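You operate a simulated robot arm through the tools that you are given. There is no shell and no other tool.

The job below is to be done with a simulated robot arm. You get a single attempt, and the scene is never put back.

JOB
Load the yellow cartridge and start console and television.
Fine: the console stays off till the cartridge is in; use the button on the television; once the console is on, press the console button twice.
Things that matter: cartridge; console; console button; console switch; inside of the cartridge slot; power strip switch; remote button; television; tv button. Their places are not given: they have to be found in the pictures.

The check looks at the end state, three seconds after you hand in, the way a careful person would. Anything else that was tipped, shoved, dropped, spilled or broken makes it a failure.

ROBOT AND FRAMES
A 6-joint arm with a two-finger gripper, fixed in place. Base frame: the origin is on the floor under the middle of its stand, x ahead of it, y to its left, z up. Readings come in m, rad, newtons and seconds.
With the tool pointing down near the work surface it reaches from about 0.1 to 0.76 m from the base axis. Its first joint turns from -2.897 to 2.897 rad. Payload 2.45 kg.
Tool frame: the origin (TCP) lies between the finger pads and is the grasp point; the fingertips stand 0.026 m ahead of it; z points along the fingers, y is the line along which they close. The gripper opens to 0.096 m; its body begins 0.069 m behind the TCP.
Orientation is that of the tool frame in the base frame, as a unit quaternion [x, y, z, w]. With the fingers straight down and closing along the base's y, the tool's x points along the base's -x, its y along +y and its z along -z.

CONTROLS
- The arm moves only by the tool send_rows. Its arguments are lists of equal length, an entry for each row: "dr": the turn, a rotation vector about the tool's x, y, z in rad, a list of three; "dp": the shift along the tool's x, y, z in m, a list of three; "claw": the opening, from 0 (shut) to 1 (fully open). In form: {"dr": [[ax, ay, az], ...], "dp": [[dx, dy, dz], ...], "claw": [claw, ...]}. A call has 1 to 20 rows; each row is the pose to reach, as a shift and turn from the pose commanded when the call began, along the tool's axes at that moment. Each row takes 0.2 s and may step no farther than 0.05 m and 0.15 rad from the row before; otherwise, or with a gripper value out of range, the whole call is refused. Where a pose cannot be reached the arm comes as near as it can. A force on the tool above 40 N (or 10 N above the force at the start of the call, whichever is more), or a blocked arm, ends the call early, and 0.2 s more pass. The fingers move at their own pace (about 0.1199 m/s each) and stop on an object; they squeeze with about 30 N. The grip force told is the motor's: it shows also when the fingers shut on nothing. Time passes only in rows, and 0.2 s behind the last, so rows that repeat a pose let the fingers close. The reply holds the time, the measured pose of the TCP, the force on the tool along the base axes, the opening and the grip force, in the units named above and with some noise, with the torque about the TCP (base axes, N m) and any sound that the robot's microphone picked up.
- Cameras (640 x 400 px; columns grow to the right, rows downward): "scene" is fixed at [0.3988, 0.5007, 1.2046]; the picture's right is [-0.85, -0.53, 0.00], its down [-0.37, 0.59, -0.72] and it looks along [0.38, -0.61, -0.69] (base axes); focal length 214 px, centre (320, 200). "wrist" rides on the gripper at [0.082, 0.003, -0.098] in the tool frame; the picture's right is [-0.04, 1.00, 0.00], its down [-0.73, -0.03, -0.68] and it looks along [-0.68, -0.03, 0.73] (tool axes); focal length 256 px, centre (320, 200).
- capture(camera): a new picture of that camera. It takes no simulated time.
- lift_body(by): slides the trunk up (or, below 0, down) by that many m; the arm rides with it, the base frame stays. It gives what a move gives, with no picture.
- pixel_to_xyz(camera, pixels): there is no depth. For up to 12 entries [column, row, z] of the newest picture of that camera ("zoom" is the newest enlarged one), the place [x, y] in the base frame at which the ray of that pixel passes the height z, good to about 0.002 m. It takes no simulated time.
- close_up(camera, box): a new picture of the part [left, top, right, bottom] of that camera's present view, enlarged. It takes no simulated time.
- finish_job(): hands the job in; it is judged then, once.

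Unless the task says otherwise, let go and move clear before handing in.

The tools are called after ">>>" as a command line: name --argument value ..., lists and objects as JSON in quotes. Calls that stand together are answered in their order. send_rows: Moves the arm, as the interface text tells. Its arguments: {"type":"object","properties":{"dr":{"type":"array","items":{"type":"array","items":{"type":"number"}}},"dp":{"type":"array","items":{"type":"array","items":{"type":"number"}}},"claw":{"type":"array","items":{"type":"number"}}},"required":["dr","dp","claw"]} The other tools are called the same way: lift_body (by) moves the trunk up or down; capture (camera) takes a picture; pixel_to_xyz (camera, pixels) gives the place at which the rays of pixels pass given heights; close_up (camera, box) takes an enlarged picture of a part of a camera's view; finish_job () hands the job in.

At the start:

```text
t: 0.0
ee_pos: [0.4424, 0.1883, 0.9191]
ee_rot: [0.0, 1.0, 0.0, -0.001]
force: [0.0, 0.0, 0.7]
ft_torque: [-0.02, 0.0, 0.03]
opening: 0.0959
grip_force: 0.1
trunk travel left (down, up): [-0.075, 0.075]
```

scene: 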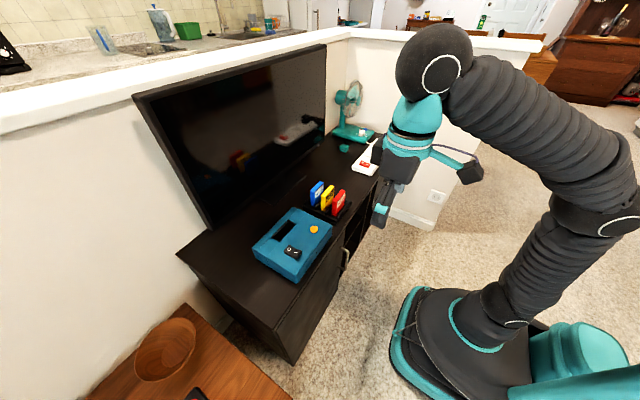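
wrist: 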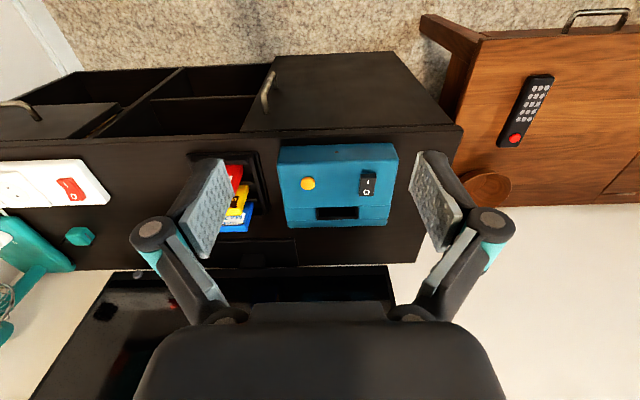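

The wrist picture shows the blue console (about 278-398, 145-228), the cartridge rack (about 195-265, 152-238) and the power strip with its red switch (70, 190). I'll take close-ups of these before I move.

>>> close_up --camera "scene" --box '[240, 160, 380, 290]'

>>> close_up --camera "wrist" --box '[180, 130, 420, 280]'

>>> close_up --camera "scene" --box '[320, 70, 420, 190]'

>>> close_up --camera "wrist" --box '[0, 140, 200, 400]'

```text
3.08 times, centred on (310, 225) of scene
```

zoom: 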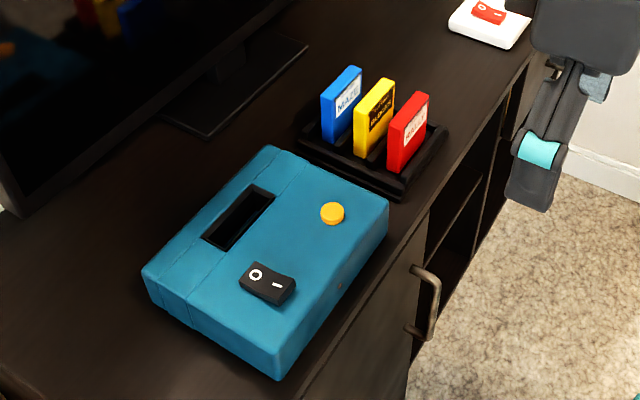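

```text
2.67 times, centred on (300, 205) of wrist
```

zoom: 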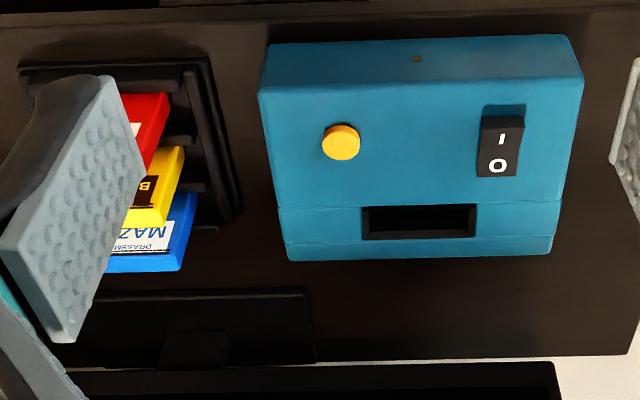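

```text
3.33 times, centred on (370, 130) of scene
```

zoom: 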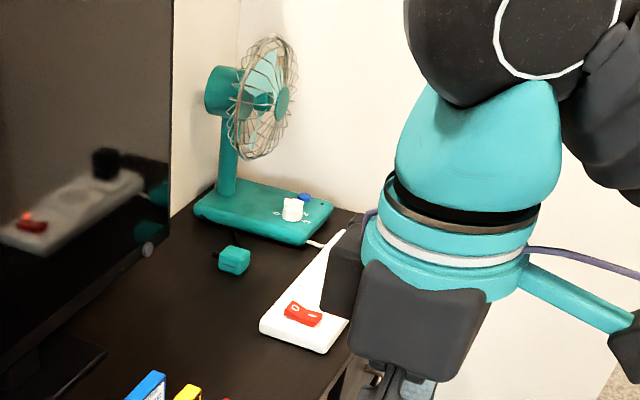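

```text
1.54 times, centred on (100, 270) of wrist
```

zoom: 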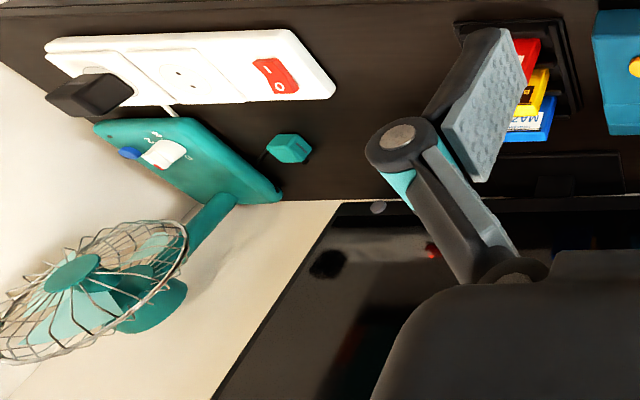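

The triangulated orange button lies near (0.634, 0.158, 0.68) and the slot near (0.714, 0.209). I need a tighter look at the power strip switch, the TV corner button and the cartridges.

>>> close_up --camera "wrist" --box '[30, 160, 130, 220]'

>>> close_up --camera "scene" --box '[340, 135, 400, 175]'

>>> close_up --camera "scene" --box '[300, 120, 380, 170]'

>>> close_up --camera "wrist" --box '[270, 135, 410, 235]'

>>> close_up --camera "wrist" --box '[70, 250, 190, 330]'

```text
6.40 times, centred on (80, 190) of wrist
```

zoom: 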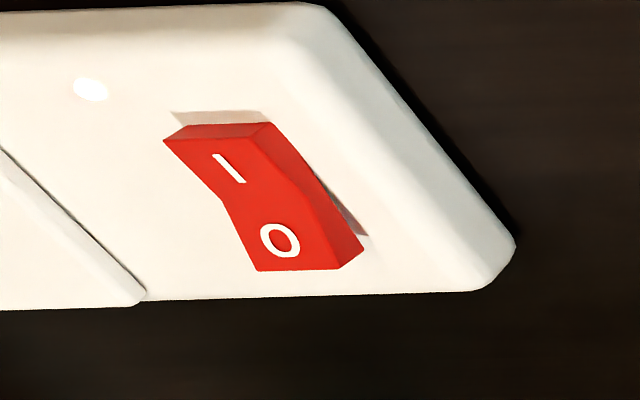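

```text
10.00 times, centred on (370, 155) of scene
```

zoom: 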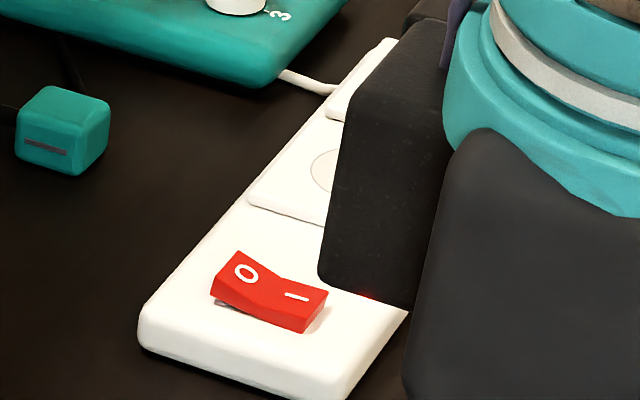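

```text
8.00 times, centred on (340, 145) of scene
```

zoom: 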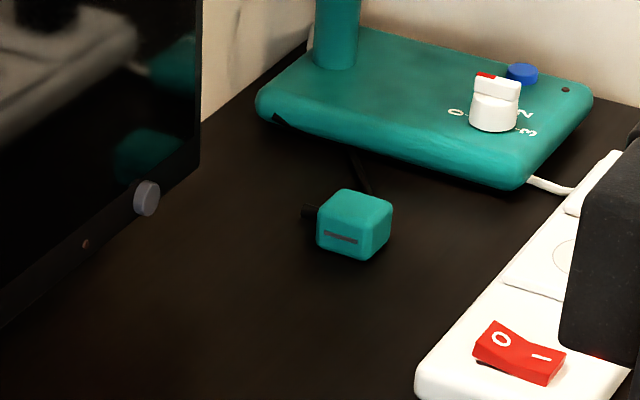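

```text
4.00 times, centred on (340, 185) of wrist
```

zoom: 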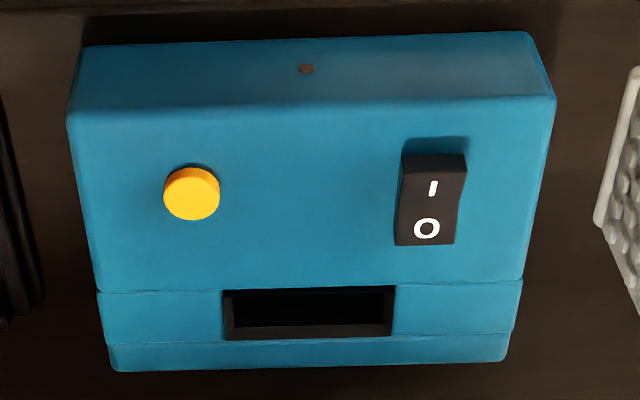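

```text
5.00 times, centred on (130, 290) of wrist
```

zoom: 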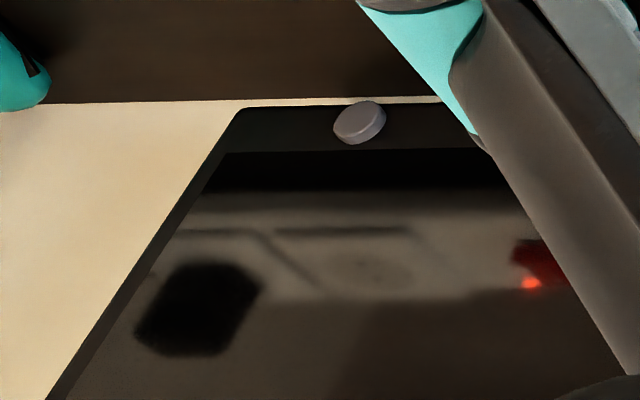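

The console rocker (close-up at 432, 200) shows its "I" end raised, so the console is off. The TV button is the round grey knob at about (147, 198) in the scene close-up. I'll slide the arm toward -y for a clearer look at the strip and the TV button.

>>> send_rows --dr '[[0, 0, 0], [0, 0, 0], [0, 0, 0], [0, 0, 0], [0, 0, 0], [0, 0, 0]]' --dp '[[0.0, -0.045, 0], [0.0, -0.09, 0], [0, -0.135, 0], [0, -0.18, 0], [0, -0.225, 0], [0, -0.27, 0]]' --claw '[1, 1, 1, 1, 1, 1]'

```text
t: 1.4
ee_pos: [0.4405, -0.0811, 0.9193]
ee_rot: [-0.001, 1.0, 0.0, 0.0]
force: [0.0, 1.0, -0.1]
ft_torque: [0.0, -0.02, -0.01]
opening: 0.0958
grip_force: 0.0
trunk travel left (down, up): [-0.075, 0.075]
```

The arm is now at y = -0.081 with nothing touched. I'll take both pictures from here.

>>> capture --camera "wrist"

>>> capture --camera "scene"

```text
taken
```

wrist: 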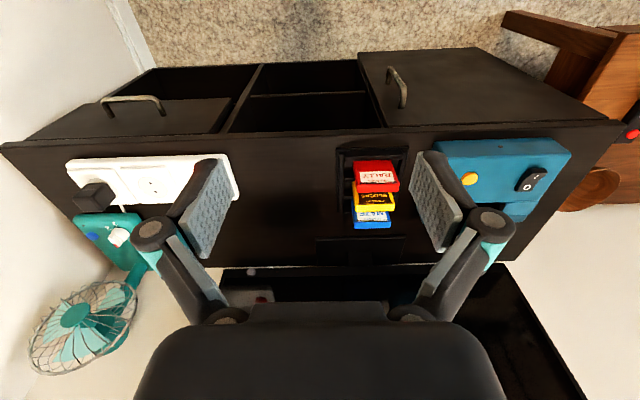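

```text
taken
```

scene: 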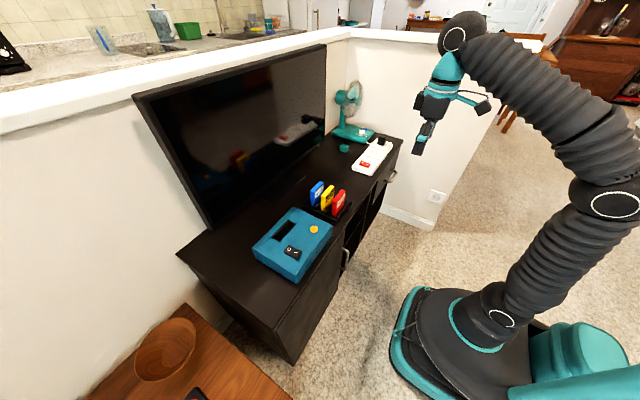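

>>> close_up --camera "scene" --box '[340, 130, 404, 180]'

>>> close_up --camera "wrist" --box '[320, 130, 440, 250]'

>>> close_up --camera "scene" --box '[290, 170, 370, 230]'

>>> close_up --camera "wrist" --box '[60, 140, 250, 290]'

```text
8.00 times, centred on (372, 155) of scene
```

zoom: 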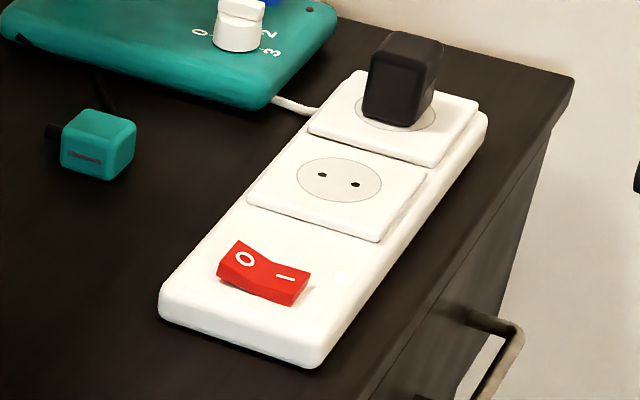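

```text
3.33 times, centred on (380, 190) of wrist
```

zoom: 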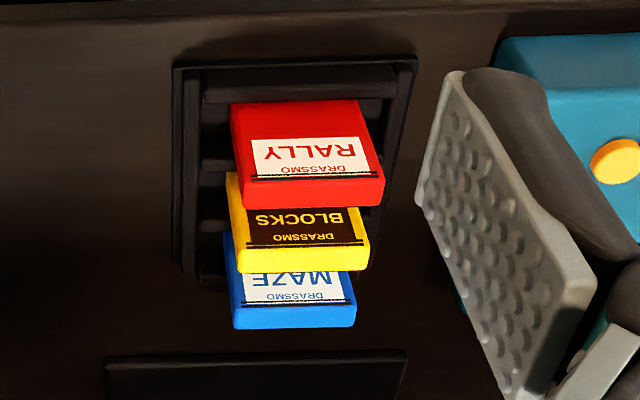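

```text
6.67 times, centred on (330, 200) of scene
```

zoom: 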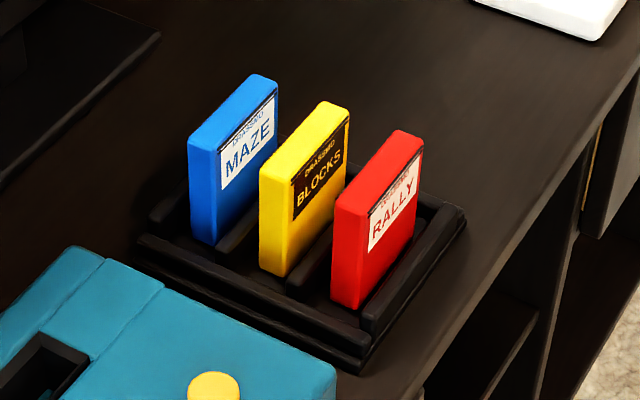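

```text
2.67 times, centred on (155, 215) of wrist
```

zoom: 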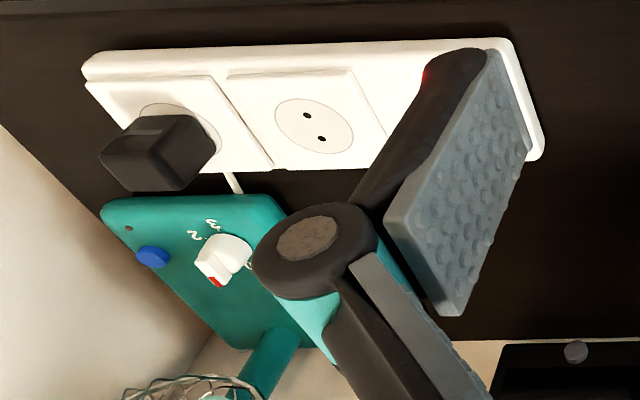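

>>> close_up --camera "scene" --box '[352, 154, 384, 174]'

>>> close_up --camera "scene" --box '[270, 235, 318, 265]'

>>> close_up --camera "wrist" --box '[430, 130, 590, 230]'

>>> close_up --camera "wrist" --box '[170, 150, 202, 170]'

```text
16.00 times, centred on (368, 164) of scene
```

zoom: 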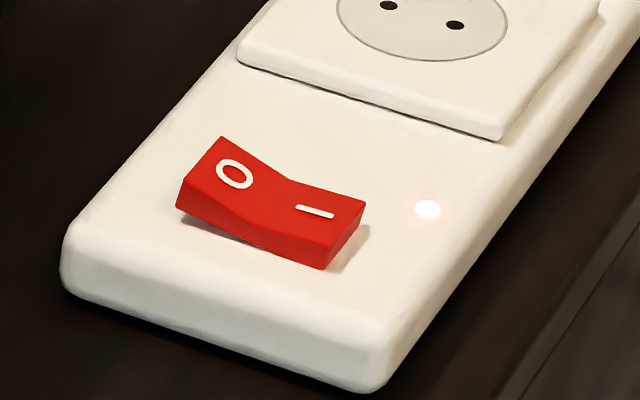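

```text
13.33 times, centred on (294, 250) of scene
```

zoom: 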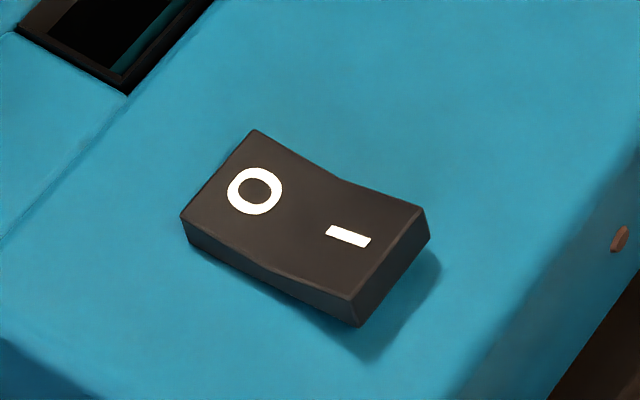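

```text
4.00 times, centred on (510, 180) of wrist
```

zoom: 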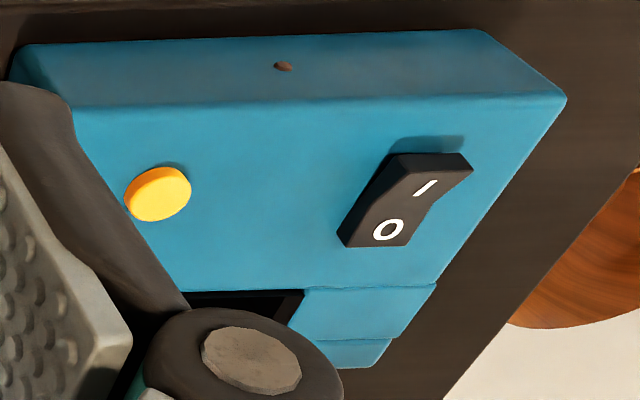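

```text
16.00 times, centred on (186, 160) of wrist
```

zoom: 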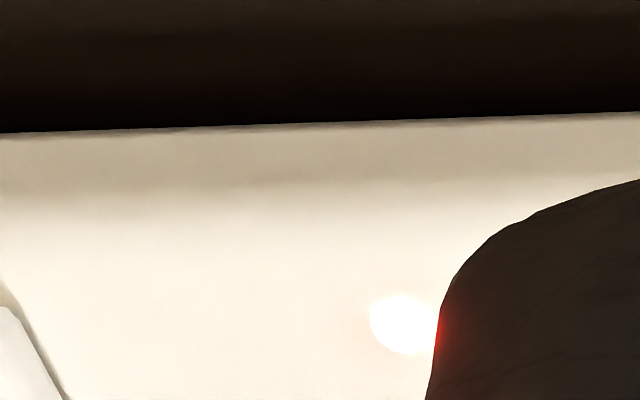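

The strip's indicator is lit (428, 209 in the close-up) and its "O" end is raised, so the strip is on and I'll leave it alone. The yellow cartridge's top is near (0.669, 0.002, 0.70), between blue and red. I'll move over it for a closer view.

>>> send_rows --dr '[[0, 0, 0], [0, 0, 0], [0, 0, 0], [0, 0, 0]]' --dp '[[-0.015, 0.02, 0.03], [-0.03, 0.04, 0.06], [-0.045, 0.06, 0.09], [-0.06, 0.081, 0.12]]' --claw '[1, 1, 1, 1]'

>>> capture --camera "wrist"

```text
t: 2.4
ee_pos: [0.5023, -0.0005, 0.7994]
ee_rot: [0.001, 1.0, -0.001, 0.0]
force: [-0.9, 0.2, 1.0]
ft_torque: [0.03, -0.03, 0.03]
opening: 0.0958
grip_force: 0.1
trunk travel left (down, up): [-0.075, 0.075]
```

```text
taken
```

wrist: 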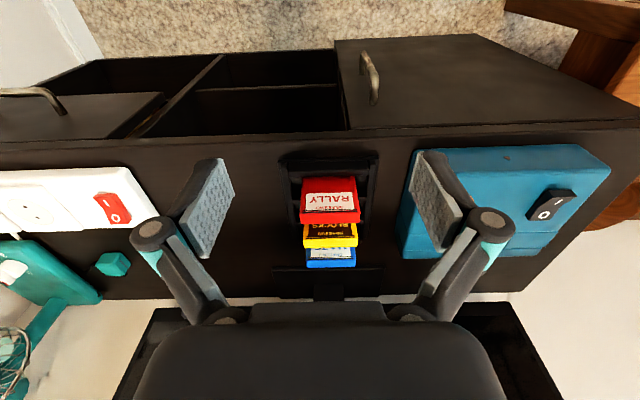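

>>> close_up --camera "wrist" --box '[258, 145, 402, 280]'

>>> close_up --camera "scene" --box '[290, 170, 370, 230]'

```text
2.96 times, centred on (330, 212) of wrist
```

zoom: 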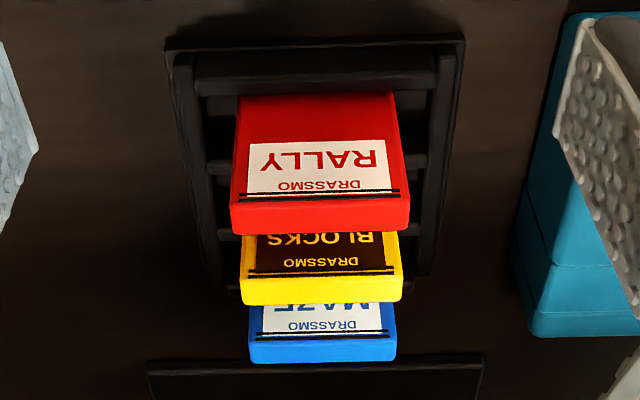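

```text
6.67 times, centred on (330, 200) of scene
```

zoom: 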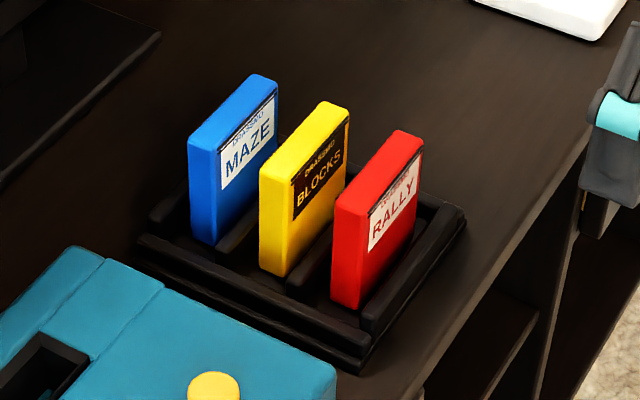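

I'll turn the yellow cartridge's top corners into positions at a few heights from both cameras, using scene close-up corners (262, 165), (328, 102), (349, 117), (290, 183) and wrist corners (304, 246.8), (357.4, 245.8).

>>> pixel_to_xyz --camera "zoom" --pixels '[[262, 165, 0.69], [262, 165, 0.71], [328, 102, 0.69], [328, 102, 0.71], [349, 117, 0.7], [290, 183, 0.7], [262, 262, 0.64], [262, 262, 0.62], [367, 372, 0.62], [463, 212, 0.64]]'

>>> pixel_to_xyz --camera "wrist" --pixels '[[304, 246.8, 0.69], [304, 246.8, 0.71], [357.4, 245.8, 0.69], [357.4, 245.8, 0.71], [300, 226, 0.69], [300, 226, 0.71], [360, 226, 0.69], [360, 226, 0.71]]'

```text
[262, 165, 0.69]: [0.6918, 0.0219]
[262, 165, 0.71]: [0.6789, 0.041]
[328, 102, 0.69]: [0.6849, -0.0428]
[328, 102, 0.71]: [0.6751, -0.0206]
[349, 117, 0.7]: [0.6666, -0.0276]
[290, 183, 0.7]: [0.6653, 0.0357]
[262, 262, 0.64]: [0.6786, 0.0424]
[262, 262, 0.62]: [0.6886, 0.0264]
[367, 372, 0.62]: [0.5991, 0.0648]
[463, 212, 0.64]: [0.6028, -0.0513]
```

```text
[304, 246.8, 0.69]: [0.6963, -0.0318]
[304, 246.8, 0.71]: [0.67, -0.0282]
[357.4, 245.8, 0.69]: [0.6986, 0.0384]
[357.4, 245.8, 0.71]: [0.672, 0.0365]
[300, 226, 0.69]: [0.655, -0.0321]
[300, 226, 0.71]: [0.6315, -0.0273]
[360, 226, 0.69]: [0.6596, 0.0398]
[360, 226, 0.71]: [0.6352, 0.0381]
```

The yellow cartridge comes out at x 0.664-0.680, y -0.030 to 0.037, with its top near z 0.704. I'll slide in front of the console to measure the slot the same way.

>>> pixel_to_xyz --camera "zoom" --pixels '[[336, 205, 0.704], [400, 131, 0.704], [423, 147, 0.704], [366, 215, 0.704], [188, 143, 0.704], [258, 75, 0.704], [278, 88, 0.704], [219, 153, 0.704], [262, 165, 0.704], [328, 102, 0.704], [349, 117, 0.704], [290, 183, 0.704]]'

>>> send_rows --dr '[[0, 0, 0], [0, 0, 0], [0, 0, 0], [0, 0, 0], [0, 0, 0]]' --dp '[[-0.01, 0.04, 0], [-0.02, 0.08, 0], [-0.03, 0.12, 0], [-0.04, 0.16, 0], [-0.04, 0.2, 0]]' --claw '[1, 1, 1, 1, 1]'

>>> capture --camera "wrist"

>>> close_up --camera "wrist" --box '[230, 140, 410, 290]'

>>> close_up --camera "scene" --box '[245, 200, 345, 290]'

```text
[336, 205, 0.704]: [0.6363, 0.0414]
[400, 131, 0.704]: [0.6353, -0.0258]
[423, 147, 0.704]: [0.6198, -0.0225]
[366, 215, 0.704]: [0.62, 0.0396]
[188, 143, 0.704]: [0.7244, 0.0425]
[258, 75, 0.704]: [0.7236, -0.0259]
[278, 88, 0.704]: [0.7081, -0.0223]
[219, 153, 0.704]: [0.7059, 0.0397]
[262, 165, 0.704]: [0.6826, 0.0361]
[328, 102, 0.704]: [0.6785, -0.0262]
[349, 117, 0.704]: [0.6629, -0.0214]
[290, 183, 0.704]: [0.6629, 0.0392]
```

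```text
t: 3.6
ee_pos: [0.5412, 0.2, 0.8]
ee_rot: [0.0, 1.0, 0.0, 0.0]
force: [0.1, -2.0, 0.9]
ft_torque: [0.01, 0.01, 0.0]
opening: 0.096
grip_force: 0.0
trunk travel left (down, up): [-0.075, 0.075]
```

```text
taken
```

wrist: 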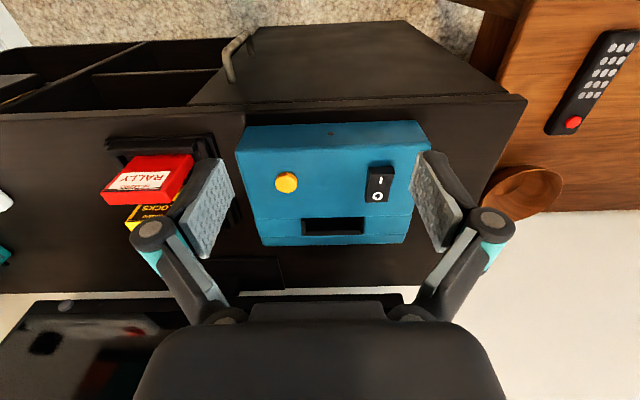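

```text
2.67 times, centred on (320, 215) of wrist
```

zoom: 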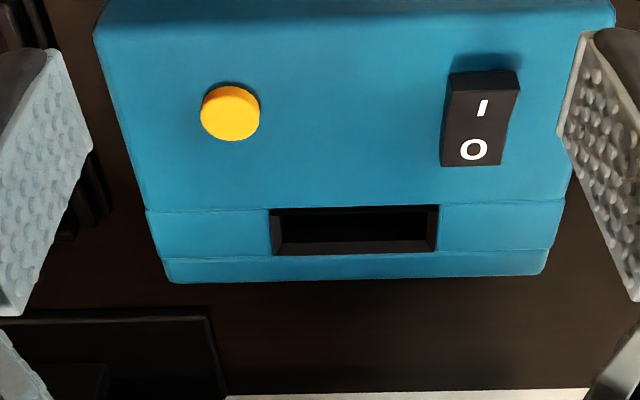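

```text
4.44 times, centred on (295, 245) of scene
```

zoom: 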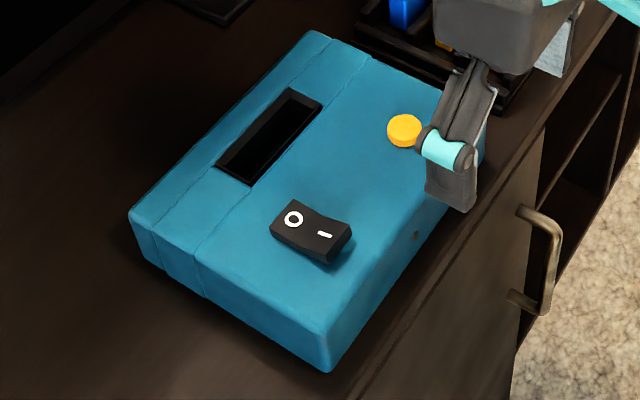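

>>> pixel_to_xyz --camera "zoom" --pixels '[[215, 168, 0.67], [287, 87, 0.67], [323, 104, 0.67], [250, 186, 0.67], [215, 168, 0.68], [287, 87, 0.68], [323, 104, 0.68], [250, 186, 0.68], [404, 131, 0.68], [310, 228, 0.68], [330, 370, 0.62], [129, 212, 0.66]]'

>>> pixel_to_xyz --camera "wrist" --pixels '[[301.3, 218, 0.67], [364.2, 216.9, 0.67], [363.4, 233.7, 0.67], [302.4, 235.2, 0.67], [301.3, 218, 0.68], [364.2, 216.9, 0.68], [363.4, 233.7, 0.68], [302.4, 235.2, 0.68], [286.3, 182.5, 0.68], [286.3, 182.5, 0.67], [380, 184, 0.67], [380, 184, 0.69]]'

```text
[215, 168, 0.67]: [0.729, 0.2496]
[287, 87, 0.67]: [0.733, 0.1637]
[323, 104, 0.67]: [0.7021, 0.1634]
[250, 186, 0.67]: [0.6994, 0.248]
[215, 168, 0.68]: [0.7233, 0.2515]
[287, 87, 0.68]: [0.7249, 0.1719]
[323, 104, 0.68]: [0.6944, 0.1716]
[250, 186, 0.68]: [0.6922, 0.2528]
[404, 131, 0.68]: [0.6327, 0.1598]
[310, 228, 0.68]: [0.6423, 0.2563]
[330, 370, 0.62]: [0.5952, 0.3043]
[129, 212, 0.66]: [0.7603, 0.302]
```

```text
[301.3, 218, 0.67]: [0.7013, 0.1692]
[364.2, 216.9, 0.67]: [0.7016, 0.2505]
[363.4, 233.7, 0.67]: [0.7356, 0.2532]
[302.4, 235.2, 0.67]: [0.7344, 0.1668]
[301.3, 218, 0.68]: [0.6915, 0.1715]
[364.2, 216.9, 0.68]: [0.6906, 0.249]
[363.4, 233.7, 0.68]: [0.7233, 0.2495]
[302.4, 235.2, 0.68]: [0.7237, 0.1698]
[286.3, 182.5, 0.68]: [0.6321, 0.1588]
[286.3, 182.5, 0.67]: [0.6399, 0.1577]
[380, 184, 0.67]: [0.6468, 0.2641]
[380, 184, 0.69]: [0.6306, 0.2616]
```

The slot's outer frame spans x 0.694-0.727 and y 0.170-0.251 at about z 0.677, so its centre is near (0.711, 0.210). I'll zoom tighter on the slot to get its inner opening.

>>> close_up --camera "wrist" --box '[292, 205, 374, 245]'

>>> pixel_to_xyz --camera "zoom" --pixels '[[100, 100, 0.677], [540, 100, 0.677], [100, 300, 0.677], [540, 300, 0.677]]'

>>> close_up --camera "scene" --box '[268, 214, 324, 249]'

>>> pixel_to_xyz --camera "zoom" --pixels '[[100, 100, 0.677], [540, 100, 0.677], [100, 300, 0.677], [540, 300, 0.677]]'

```text
7.80 times, centred on (333, 225) of wrist
```

zoom: 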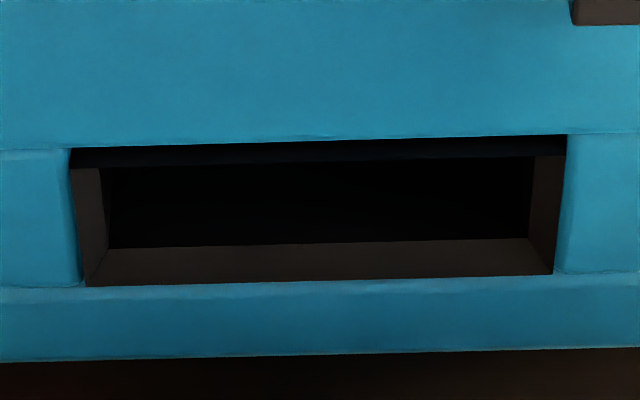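

```text
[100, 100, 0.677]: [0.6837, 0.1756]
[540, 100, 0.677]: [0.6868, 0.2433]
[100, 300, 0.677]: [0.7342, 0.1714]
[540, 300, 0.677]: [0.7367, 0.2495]
```

```text
11.43 times, centred on (296, 232) of scene
```

zoom: 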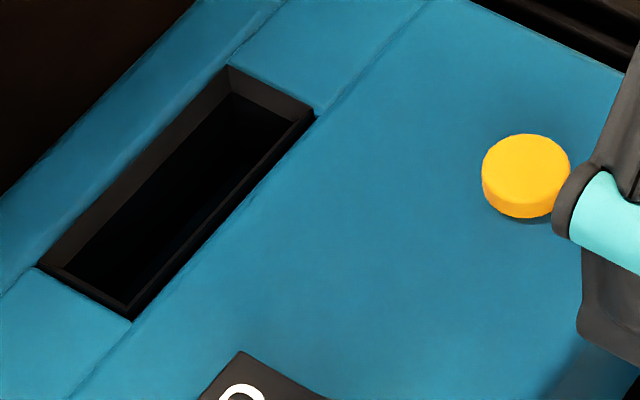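

```text
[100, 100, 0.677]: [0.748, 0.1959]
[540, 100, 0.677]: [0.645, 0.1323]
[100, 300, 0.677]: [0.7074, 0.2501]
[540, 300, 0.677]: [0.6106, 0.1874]
```

The slot is axis-aligned with a chamfered rim, centred at about (0.712, 0.210), and all the cartridges stand parallel to it. Next I'll go above the yellow cartridge at z 0.80 and check the alignment before descending.

>>> send_rows --dr '[[0, 0, 0], [0, 0, 0], [0, 0, 0], [0, 0, 0], [0, 0, 0], [0, 0, 0]]' --dp '[[-0.022, -0.0326, 0], [-0.044, -0.0652, 0], [-0.065, -0.0977, 0], [-0.087, -0.1303, 0], [-0.109, -0.163, 0], [-0.1308, -0.1955, 0]]' --claw '[1, 1, 1, 1, 1, 1]'

>>> capture --camera "wrist"

>>> close_up --camera "scene" --box '[270, 140, 390, 230]'

```text
t: 5.0
ee_pos: [0.6715, 0.0035, 0.801]
ee_rot: [0.0, 1.0, -0.001, 0.001]
force: [-0.8, 0.3, 1.0]
ft_torque: [-0.01, -0.03, -0.01]
opening: 0.0959
grip_force: 0.2
trunk travel left (down, up): [-0.075, 0.075]
```

```text
taken
```

wrist: 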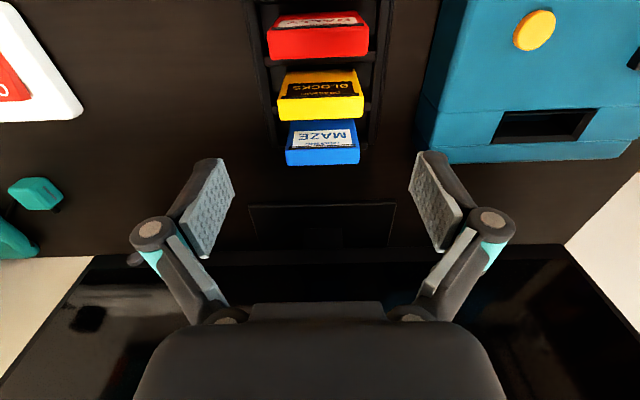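

```text
4.44 times, centred on (330, 185) of scene
```

zoom: 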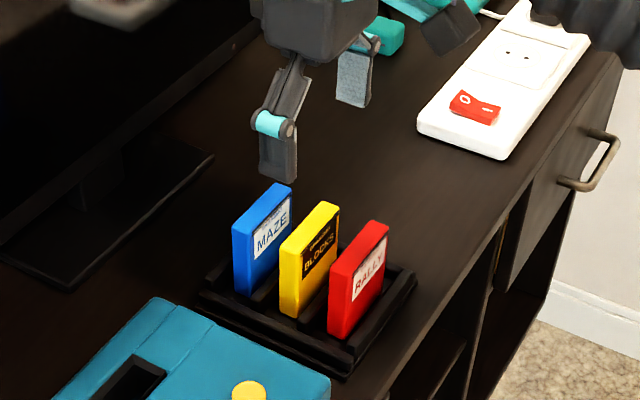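

>>> close_up --camera "wrist" --box '[250, 0, 390, 175]'

>>> close_up --camera "wrist" --box '[264, 60, 376, 130]'

>>> pixel_to_xyz --camera "zoom" --pixels '[[100, 100, 0.704], [540, 100, 0.704], [100, 300, 0.704], [540, 300, 0.704]]'

```text
2.29 times, centred on (320, 88) of wrist
```

zoom: 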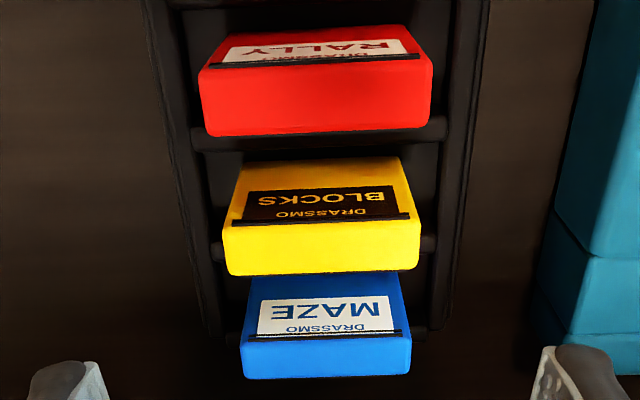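

```text
5.71 times, centred on (320, 95) of wrist
```

zoom: 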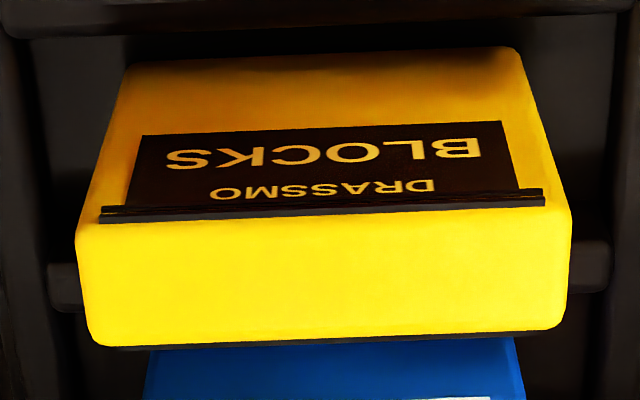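

```text
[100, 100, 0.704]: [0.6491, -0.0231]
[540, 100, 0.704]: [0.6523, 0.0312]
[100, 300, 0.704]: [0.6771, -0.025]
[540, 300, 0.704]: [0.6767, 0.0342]
```

The yellow top centres at about (0.673, 0.005), with the pads straddling it. I'll descend partway to z 0.72 and check before going the rest of the way.

>>> send_rows --dr '[[0, 0, 0], [0, 0, 0], [0, 0, 0], [0, 0, 0]]' --dp '[[-0.001, 0.001, 0.02], [-0.001, 0.001, 0.04], [-0.001, 0.001, 0.06], [-0.001, 0.001, 0.08]]' --claw '[1, 1, 1, 1]'

>>> capture --camera "wrist"

>>> close_up --camera "scene" --box '[290, 160, 370, 220]'

```text
t: 6.0
ee_pos: [0.674, 0.004, 0.7202]
ee_rot: [0.0, 1.0, 0.001, -0.001]
force: [0.1, 0.4, 0.8]
ft_torque: [-0.03, 0.0, -0.02]
opening: 0.0959
grip_force: 0.0
trunk travel left (down, up): [-0.075, 0.075]
```

```text
taken
```

wrist: 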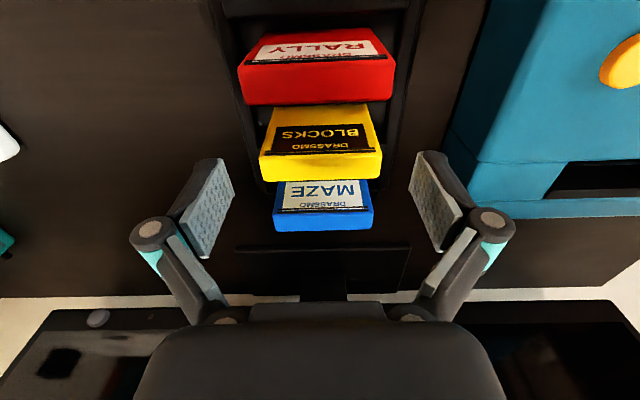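

```text
6.67 times, centred on (330, 190) of scene
```

zoom: 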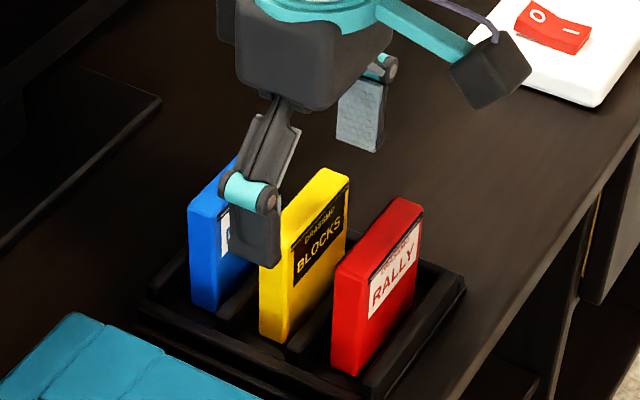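

The fingers straddle the yellow cartridge and clear blue and red. I'll descend to about z 0.698 and close slowly.

>>> send_rows --dr '[[0, 0, 0], [0, 0, 0], [0, 0, 0], [0, 0, 0], [0, 0, 0], [0, 0, 0]]' --dp '[[0, 0.0005, 0.011], [0, 0.0005, 0.022], [0, 0.0005, 0.022], [0, 0.0005, 0.022], [0, 0.0005, 0.022], [0, 0.0005, 0.022]]' --claw '[1, 1, 0.85, 0.7, 0.55, 0.5]'

>>> capture --camera "wrist"

>>> close_up --camera "scene" --box '[290, 160, 370, 220]'

```text
t: 7.4
ee_pos: [0.6732, 0.0053, 0.6988]
ee_rot: [0.0, 1.0, 0.0, 0.0]
force: [-1.1, -0.9, 1.9]
ft_torque: [-0.02, 0.01, 0.0]
opening: 0.0672
grip_force: 30.3
trunk travel left (down, up): [-0.075, 0.075]
```

```text
taken
```

wrist: 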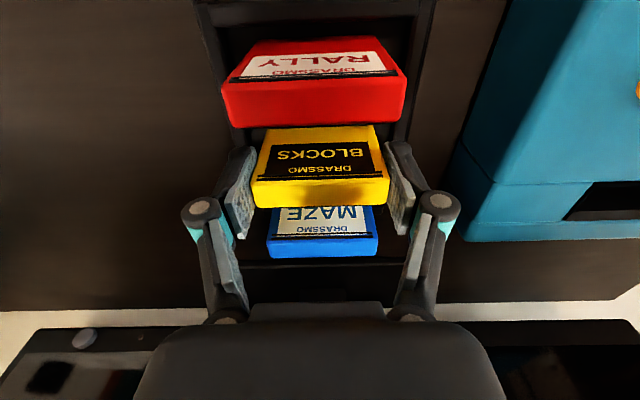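

```text
6.67 times, centred on (330, 190) of scene
```

zoom: 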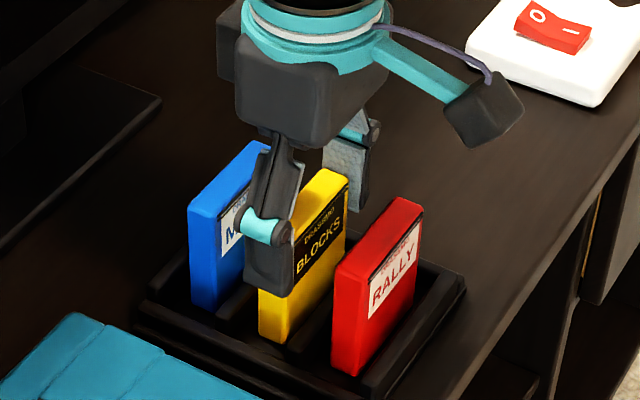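

The grip reads 30 N at 0.067 m opening, and the pads hold only the yellow cartridge. I'll lift it straight up about 0.11 m.

>>> send_rows --dr '[[0, 0, 0], [0, 0, 0], [0, 0, 0], [0, 0, 0], [0, 0, 0], [0, 0, 0], [0, 0, 0]]' --dp '[[0, 0, 0], [0, 0, -0.01], [0, 0, -0.025], [0, 0, -0.045], [0, 0, -0.07], [0, 0, -0.095], [0, 0, -0.115]]' --claw '[0.5, 0.5, 0.5, 0.5, 0.5, 0.5, 0.5]'

>>> capture --camera "wrist"

>>> close_up --camera "scene" --box '[270, 130, 390, 230]'

```text
t: 9.0
ee_pos: [0.6732, 0.0045, 0.8121]
ee_rot: [0.0, 1.0, 0.0, -0.001]
force: [-0.8, -0.3, -1.2]
ft_torque: [0.03, -0.01, 0.01]
opening: 0.0671
grip_force: 30.3
trunk travel left (down, up): [-0.075, 0.075]
```

```text
taken
```

wrist: 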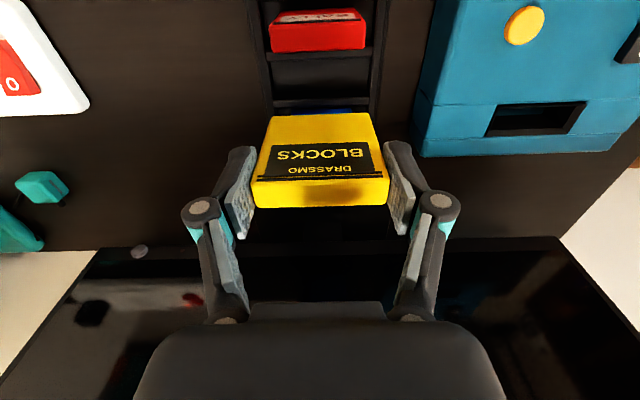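

```text
4.00 times, centred on (330, 180) of scene
```

zoom: 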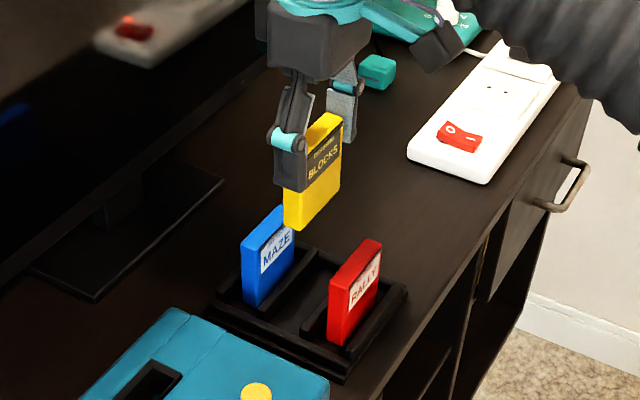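

The yellow cartridge hangs straight in the grip, with its bottom about 0.063 m below the TCP, and blue and red are undisturbed. I'll carry it over the slot at the same height.

>>> send_rows --dr '[[0, 0, 0], [0, 0, 0], [0, 0, 0], [0, 0, 0], [0, 0, 0], [0, 0, 0], [0, 0, 0]]' --dp '[[0, 0.03, 0], [-0.0, 0.065, 0], [-0.005, 0.1, 0], [-0.015, 0.135, 0], [-0.025, 0.165, 0], [-0.033, 0.19, 0], [-0.039, 0.205, 0]]' --claw '[0.5, 0.5, 0.5, 0.5, 0.5, 0.5, 0.5]'

>>> capture --camera "wrist"

>>> close_up --camera "scene" --box '[235, 170, 345, 270]'

```text
t: 10.6
ee_pos: [0.6776, 0.1951, 0.7898]
ee_rot: [-0.001, 1.0, -0.001, 0.0]
force: [-0.3, -0.2, 0.0]
ft_torque: [0.0, 0.0, 0.02]
opening: 0.067
grip_force: 29.8
out of reach, approached as far as the arm can: row 4, 5, 6, 7
trunk travel left (down, up): [-0.075, 0.075]
```

```text
taken
```

wrist: 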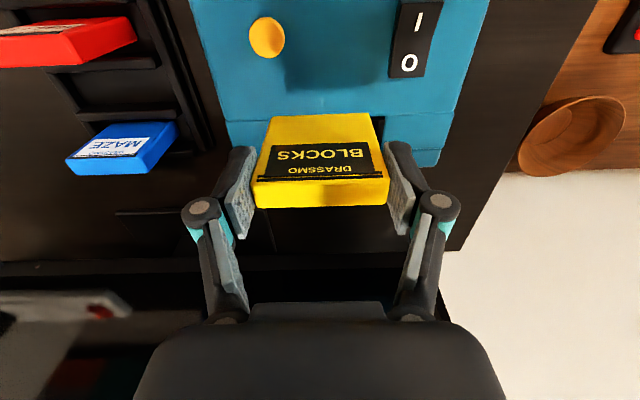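

```text
4.00 times, centred on (290, 220) of scene
```

zoom: 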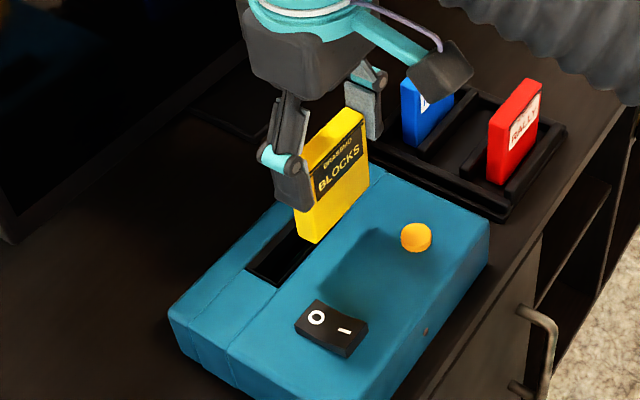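

The arm stopped short at (0.678, 0.195, 0.790), since that spot is out of reach at this height. I'll raise the trunk the full 0.075 m so the shoulder is higher and the reach improves.

>>> lift_body --by 0.075

```text
t: 11.7
ee_pos: [0.6781, 0.1938, 0.8641]
ee_rot: [0.0, 1.0, 0.0, 0.0]
force: [0.7, 0.6, -0.8]
ft_torque: [-0.02, -0.04, -0.01]
opening: 0.067
grip_force: 29.2
trunk travel left (down, up): [-0.15, 0.0]
```

The trunk is up and the TCP is at (0.678, 0.194, 0.864). I'll descend 0.06 m to see which commanded pose the shifts are counted from.

>>> send_rows --dr '[[0, 0, 0], [0, 0, 0], [0, 0, 0]]' --dp '[[0, 0, 0.02], [0, 0, 0.04], [0, 0, 0.06]]' --claw '[0.5, 0.5, 0.5]'

```text
t: 12.5
ee_pos: [0.6779, 0.1942, 0.8054]
ee_rot: [0.0, 1.0, 0.0, 0.0]
force: [-0.3, 0.5, 0.4]
ft_torque: [-0.01, -0.03, -0.01]
opening: 0.0669
grip_force: 30.1
trunk travel left (down, up): [-0.15, 0.0]
```

The shifts count from the real pose. I'll move to (0.712, 0.210) while dropping to about z 0.775, which keeps the cartridge bottom roughly 0.035 m above the console.

>>> send_rows --dr '[[0, 0, 0], [0, 0, 0], [0, 0, 0], [0, 0, 0]]' --dp '[[0, 0, 0.015], [-0.01, 0.005, 0.03], [-0.022, 0.01, 0.03], [-0.034, 0.0155, 0.03]]' --claw '[0.5, 0.5, 0.5, 0.5]'

>>> capture --camera "wrist"

>>> close_up --camera "scene" --box '[245, 180, 325, 250]'

```text
t: 13.5
ee_pos: [0.7115, 0.2096, 0.7747]
ee_rot: [0.001, 1.0, -0.001, 0.0]
force: [-0.2, 0.8, 0.0]
ft_torque: [0.01, 0.0, 0.01]
opening: 0.0668
grip_force: 30.5
trunk travel left (down, up): [-0.15, 0.0]
```

```text
taken
```

wrist: 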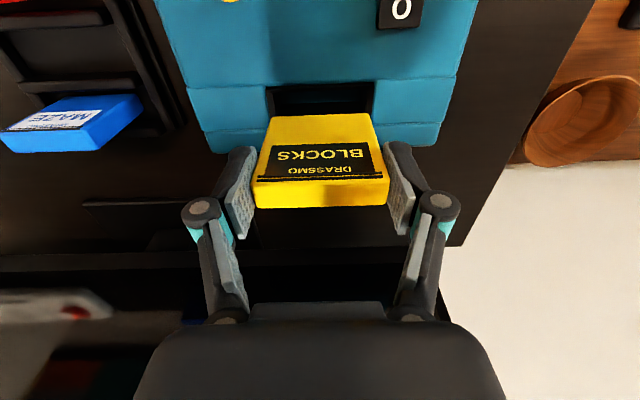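

```text
5.71 times, centred on (285, 215) of scene
```

zoom: 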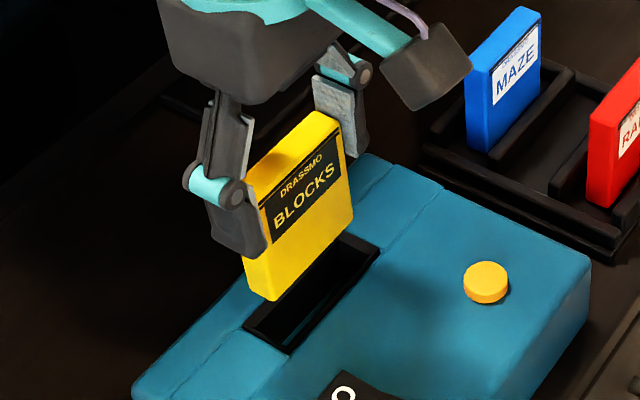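

>>> pixel_to_xyz --camera "zoom" --pixels '[[275, 300, 0.712], [244, 284, 0.712], [353, 212, 0.712], [275, 300, 0.705], [244, 284, 0.705], [353, 212, 0.705], [380, 254, 0.677], [243, 330, 0.677], [285, 353, 0.677], [345, 234, 0.677]]'

>>> close_up --camera "wrist" --box '[250, 70, 394, 160]'

>>> pixel_to_xyz --camera "zoom" --pixels '[[100, 100, 0.677], [540, 100, 0.677], [100, 200, 0.677], [540, 200, 0.677], [100, 200, 0.712], [540, 200, 0.712], [100, 250, 0.712], [540, 250, 0.712]]'

```text
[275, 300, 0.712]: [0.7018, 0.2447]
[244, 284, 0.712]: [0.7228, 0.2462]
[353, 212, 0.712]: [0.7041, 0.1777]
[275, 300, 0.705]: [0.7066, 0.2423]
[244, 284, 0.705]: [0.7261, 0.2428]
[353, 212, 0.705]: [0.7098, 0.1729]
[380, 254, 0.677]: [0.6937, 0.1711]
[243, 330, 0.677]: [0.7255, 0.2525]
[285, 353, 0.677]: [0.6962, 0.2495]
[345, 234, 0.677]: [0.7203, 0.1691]
```

```text
4.44 times, centred on (322, 115) of wrist
```

zoom: 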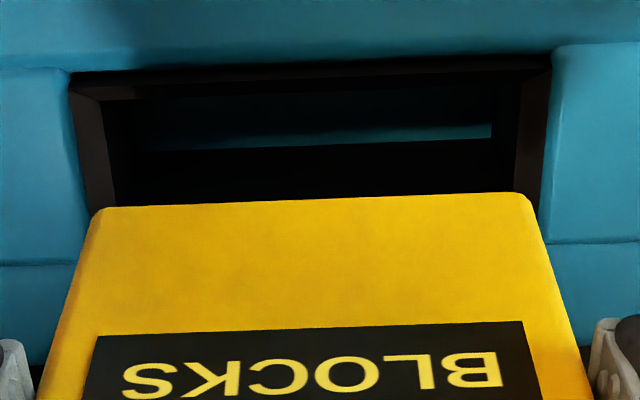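

```text
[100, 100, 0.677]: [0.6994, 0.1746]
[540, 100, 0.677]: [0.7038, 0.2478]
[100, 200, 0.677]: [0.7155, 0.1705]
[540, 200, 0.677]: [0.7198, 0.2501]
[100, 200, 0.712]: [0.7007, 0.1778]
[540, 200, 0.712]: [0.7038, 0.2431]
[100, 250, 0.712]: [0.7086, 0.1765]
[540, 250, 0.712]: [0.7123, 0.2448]
```

Both cameras put the cartridge bottom at (0.711-0.712, 0.210), within about 1 mm of the slot centre. I'll lower it slowly into the mouth of the slot and watch the force.

>>> send_rows --dr '[[0, 0, 0], [0, 0, 0], [0, 0, 0], [0, 0, 0], [0, 0, 0], [0, 0, 0], [0, 0, 0]]' --dp '[[0, 0, 0.01], [0, 0, 0.02], [0, 0, 0.03], [0, 0, 0.036], [0, 0, 0.041], [0, 0, 0.046], [0, 0, 0.05]]' --claw '[0.5, 0.5, 0.5, 0.5, 0.5, 0.5, 0.5]'

>>> close_up --camera "wrist" --box '[230, 60, 410, 220]'

>>> close_up --camera "scene" --box '[245, 180, 325, 250]'

```text
t: 15.1
ee_pos: [0.712, 0.2098, 0.7237]
ee_rot: [0.0, 1.0, -0.001, 0.0]
force: [-3.4, -0.5, 0.4]
ft_torque: [0.0, 0.1, 0.03]
opening: 0.0669
grip_force: 30.0
trunk travel left (down, up): [-0.15, 0.0]
```

```text
2.50 times, centred on (320, 140) of wrist
```

zoom: 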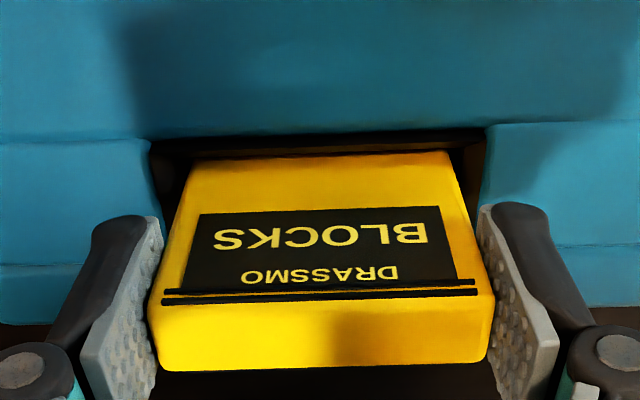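

```text
5.71 times, centred on (285, 215) of scene
```

zoom: 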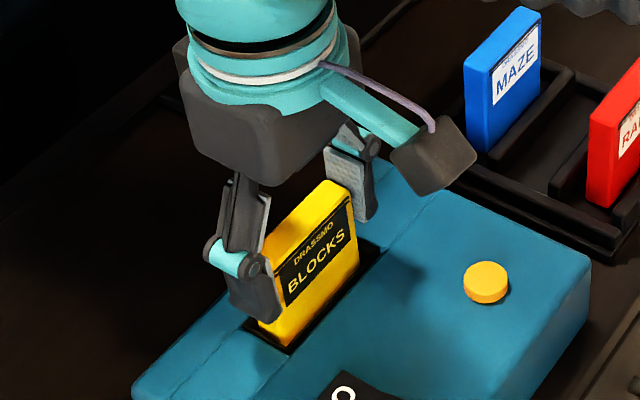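

The bottom is about 16 mm into the slot with only a light sideways force of -3.4 N in x. I'll ease 1 mm toward -x and continue down, staying above the height where the fingertips would touch the console.

>>> send_rows --dr '[[0, 0, 0], [0, 0, 0], [0, 0, 0], [0, 0, 0], [0, 0, 0], [0, 0, 0]]' --dp '[[0.001, 0, 0], [0.001, 0, 0.004], [0.001, 0, 0.008], [0.001, 0, 0.012], [0.001, 0, 0.015], [0.001, 0, 0.017]]' --claw '[0.5, 0.5, 0.5, 0.5, 0.5, 0.5]'

>>> close_up --camera "wrist" --box '[230, 60, 410, 220]'

>>> close_up --camera "scene" --box '[245, 180, 325, 250]'

```text
t: 16.5
ee_pos: [0.7108, 0.2109, 0.7102]
ee_rot: [0.0, 1.0, 0.001, 0.003]
force: [2.6, 0.9, 22.7]
ft_torque: [-0.02, -0.16, 0.1]
opening: 0.0681
grip_force: 29.8
trunk travel left (down, up): [-0.15, 0.0]
```

```text
2.50 times, centred on (320, 140) of wrist
```

zoom: 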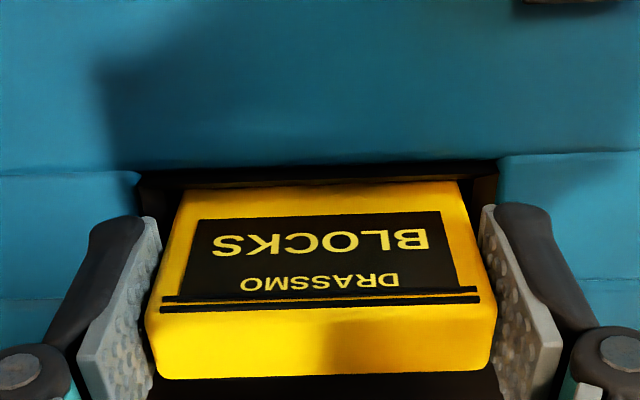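

```text
5.71 times, centred on (285, 215) of scene
```

zoom: 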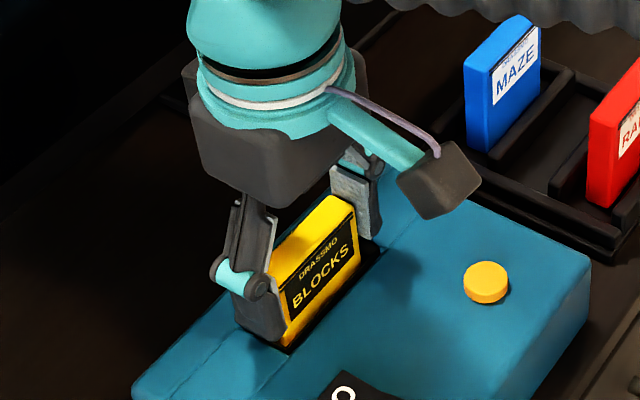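

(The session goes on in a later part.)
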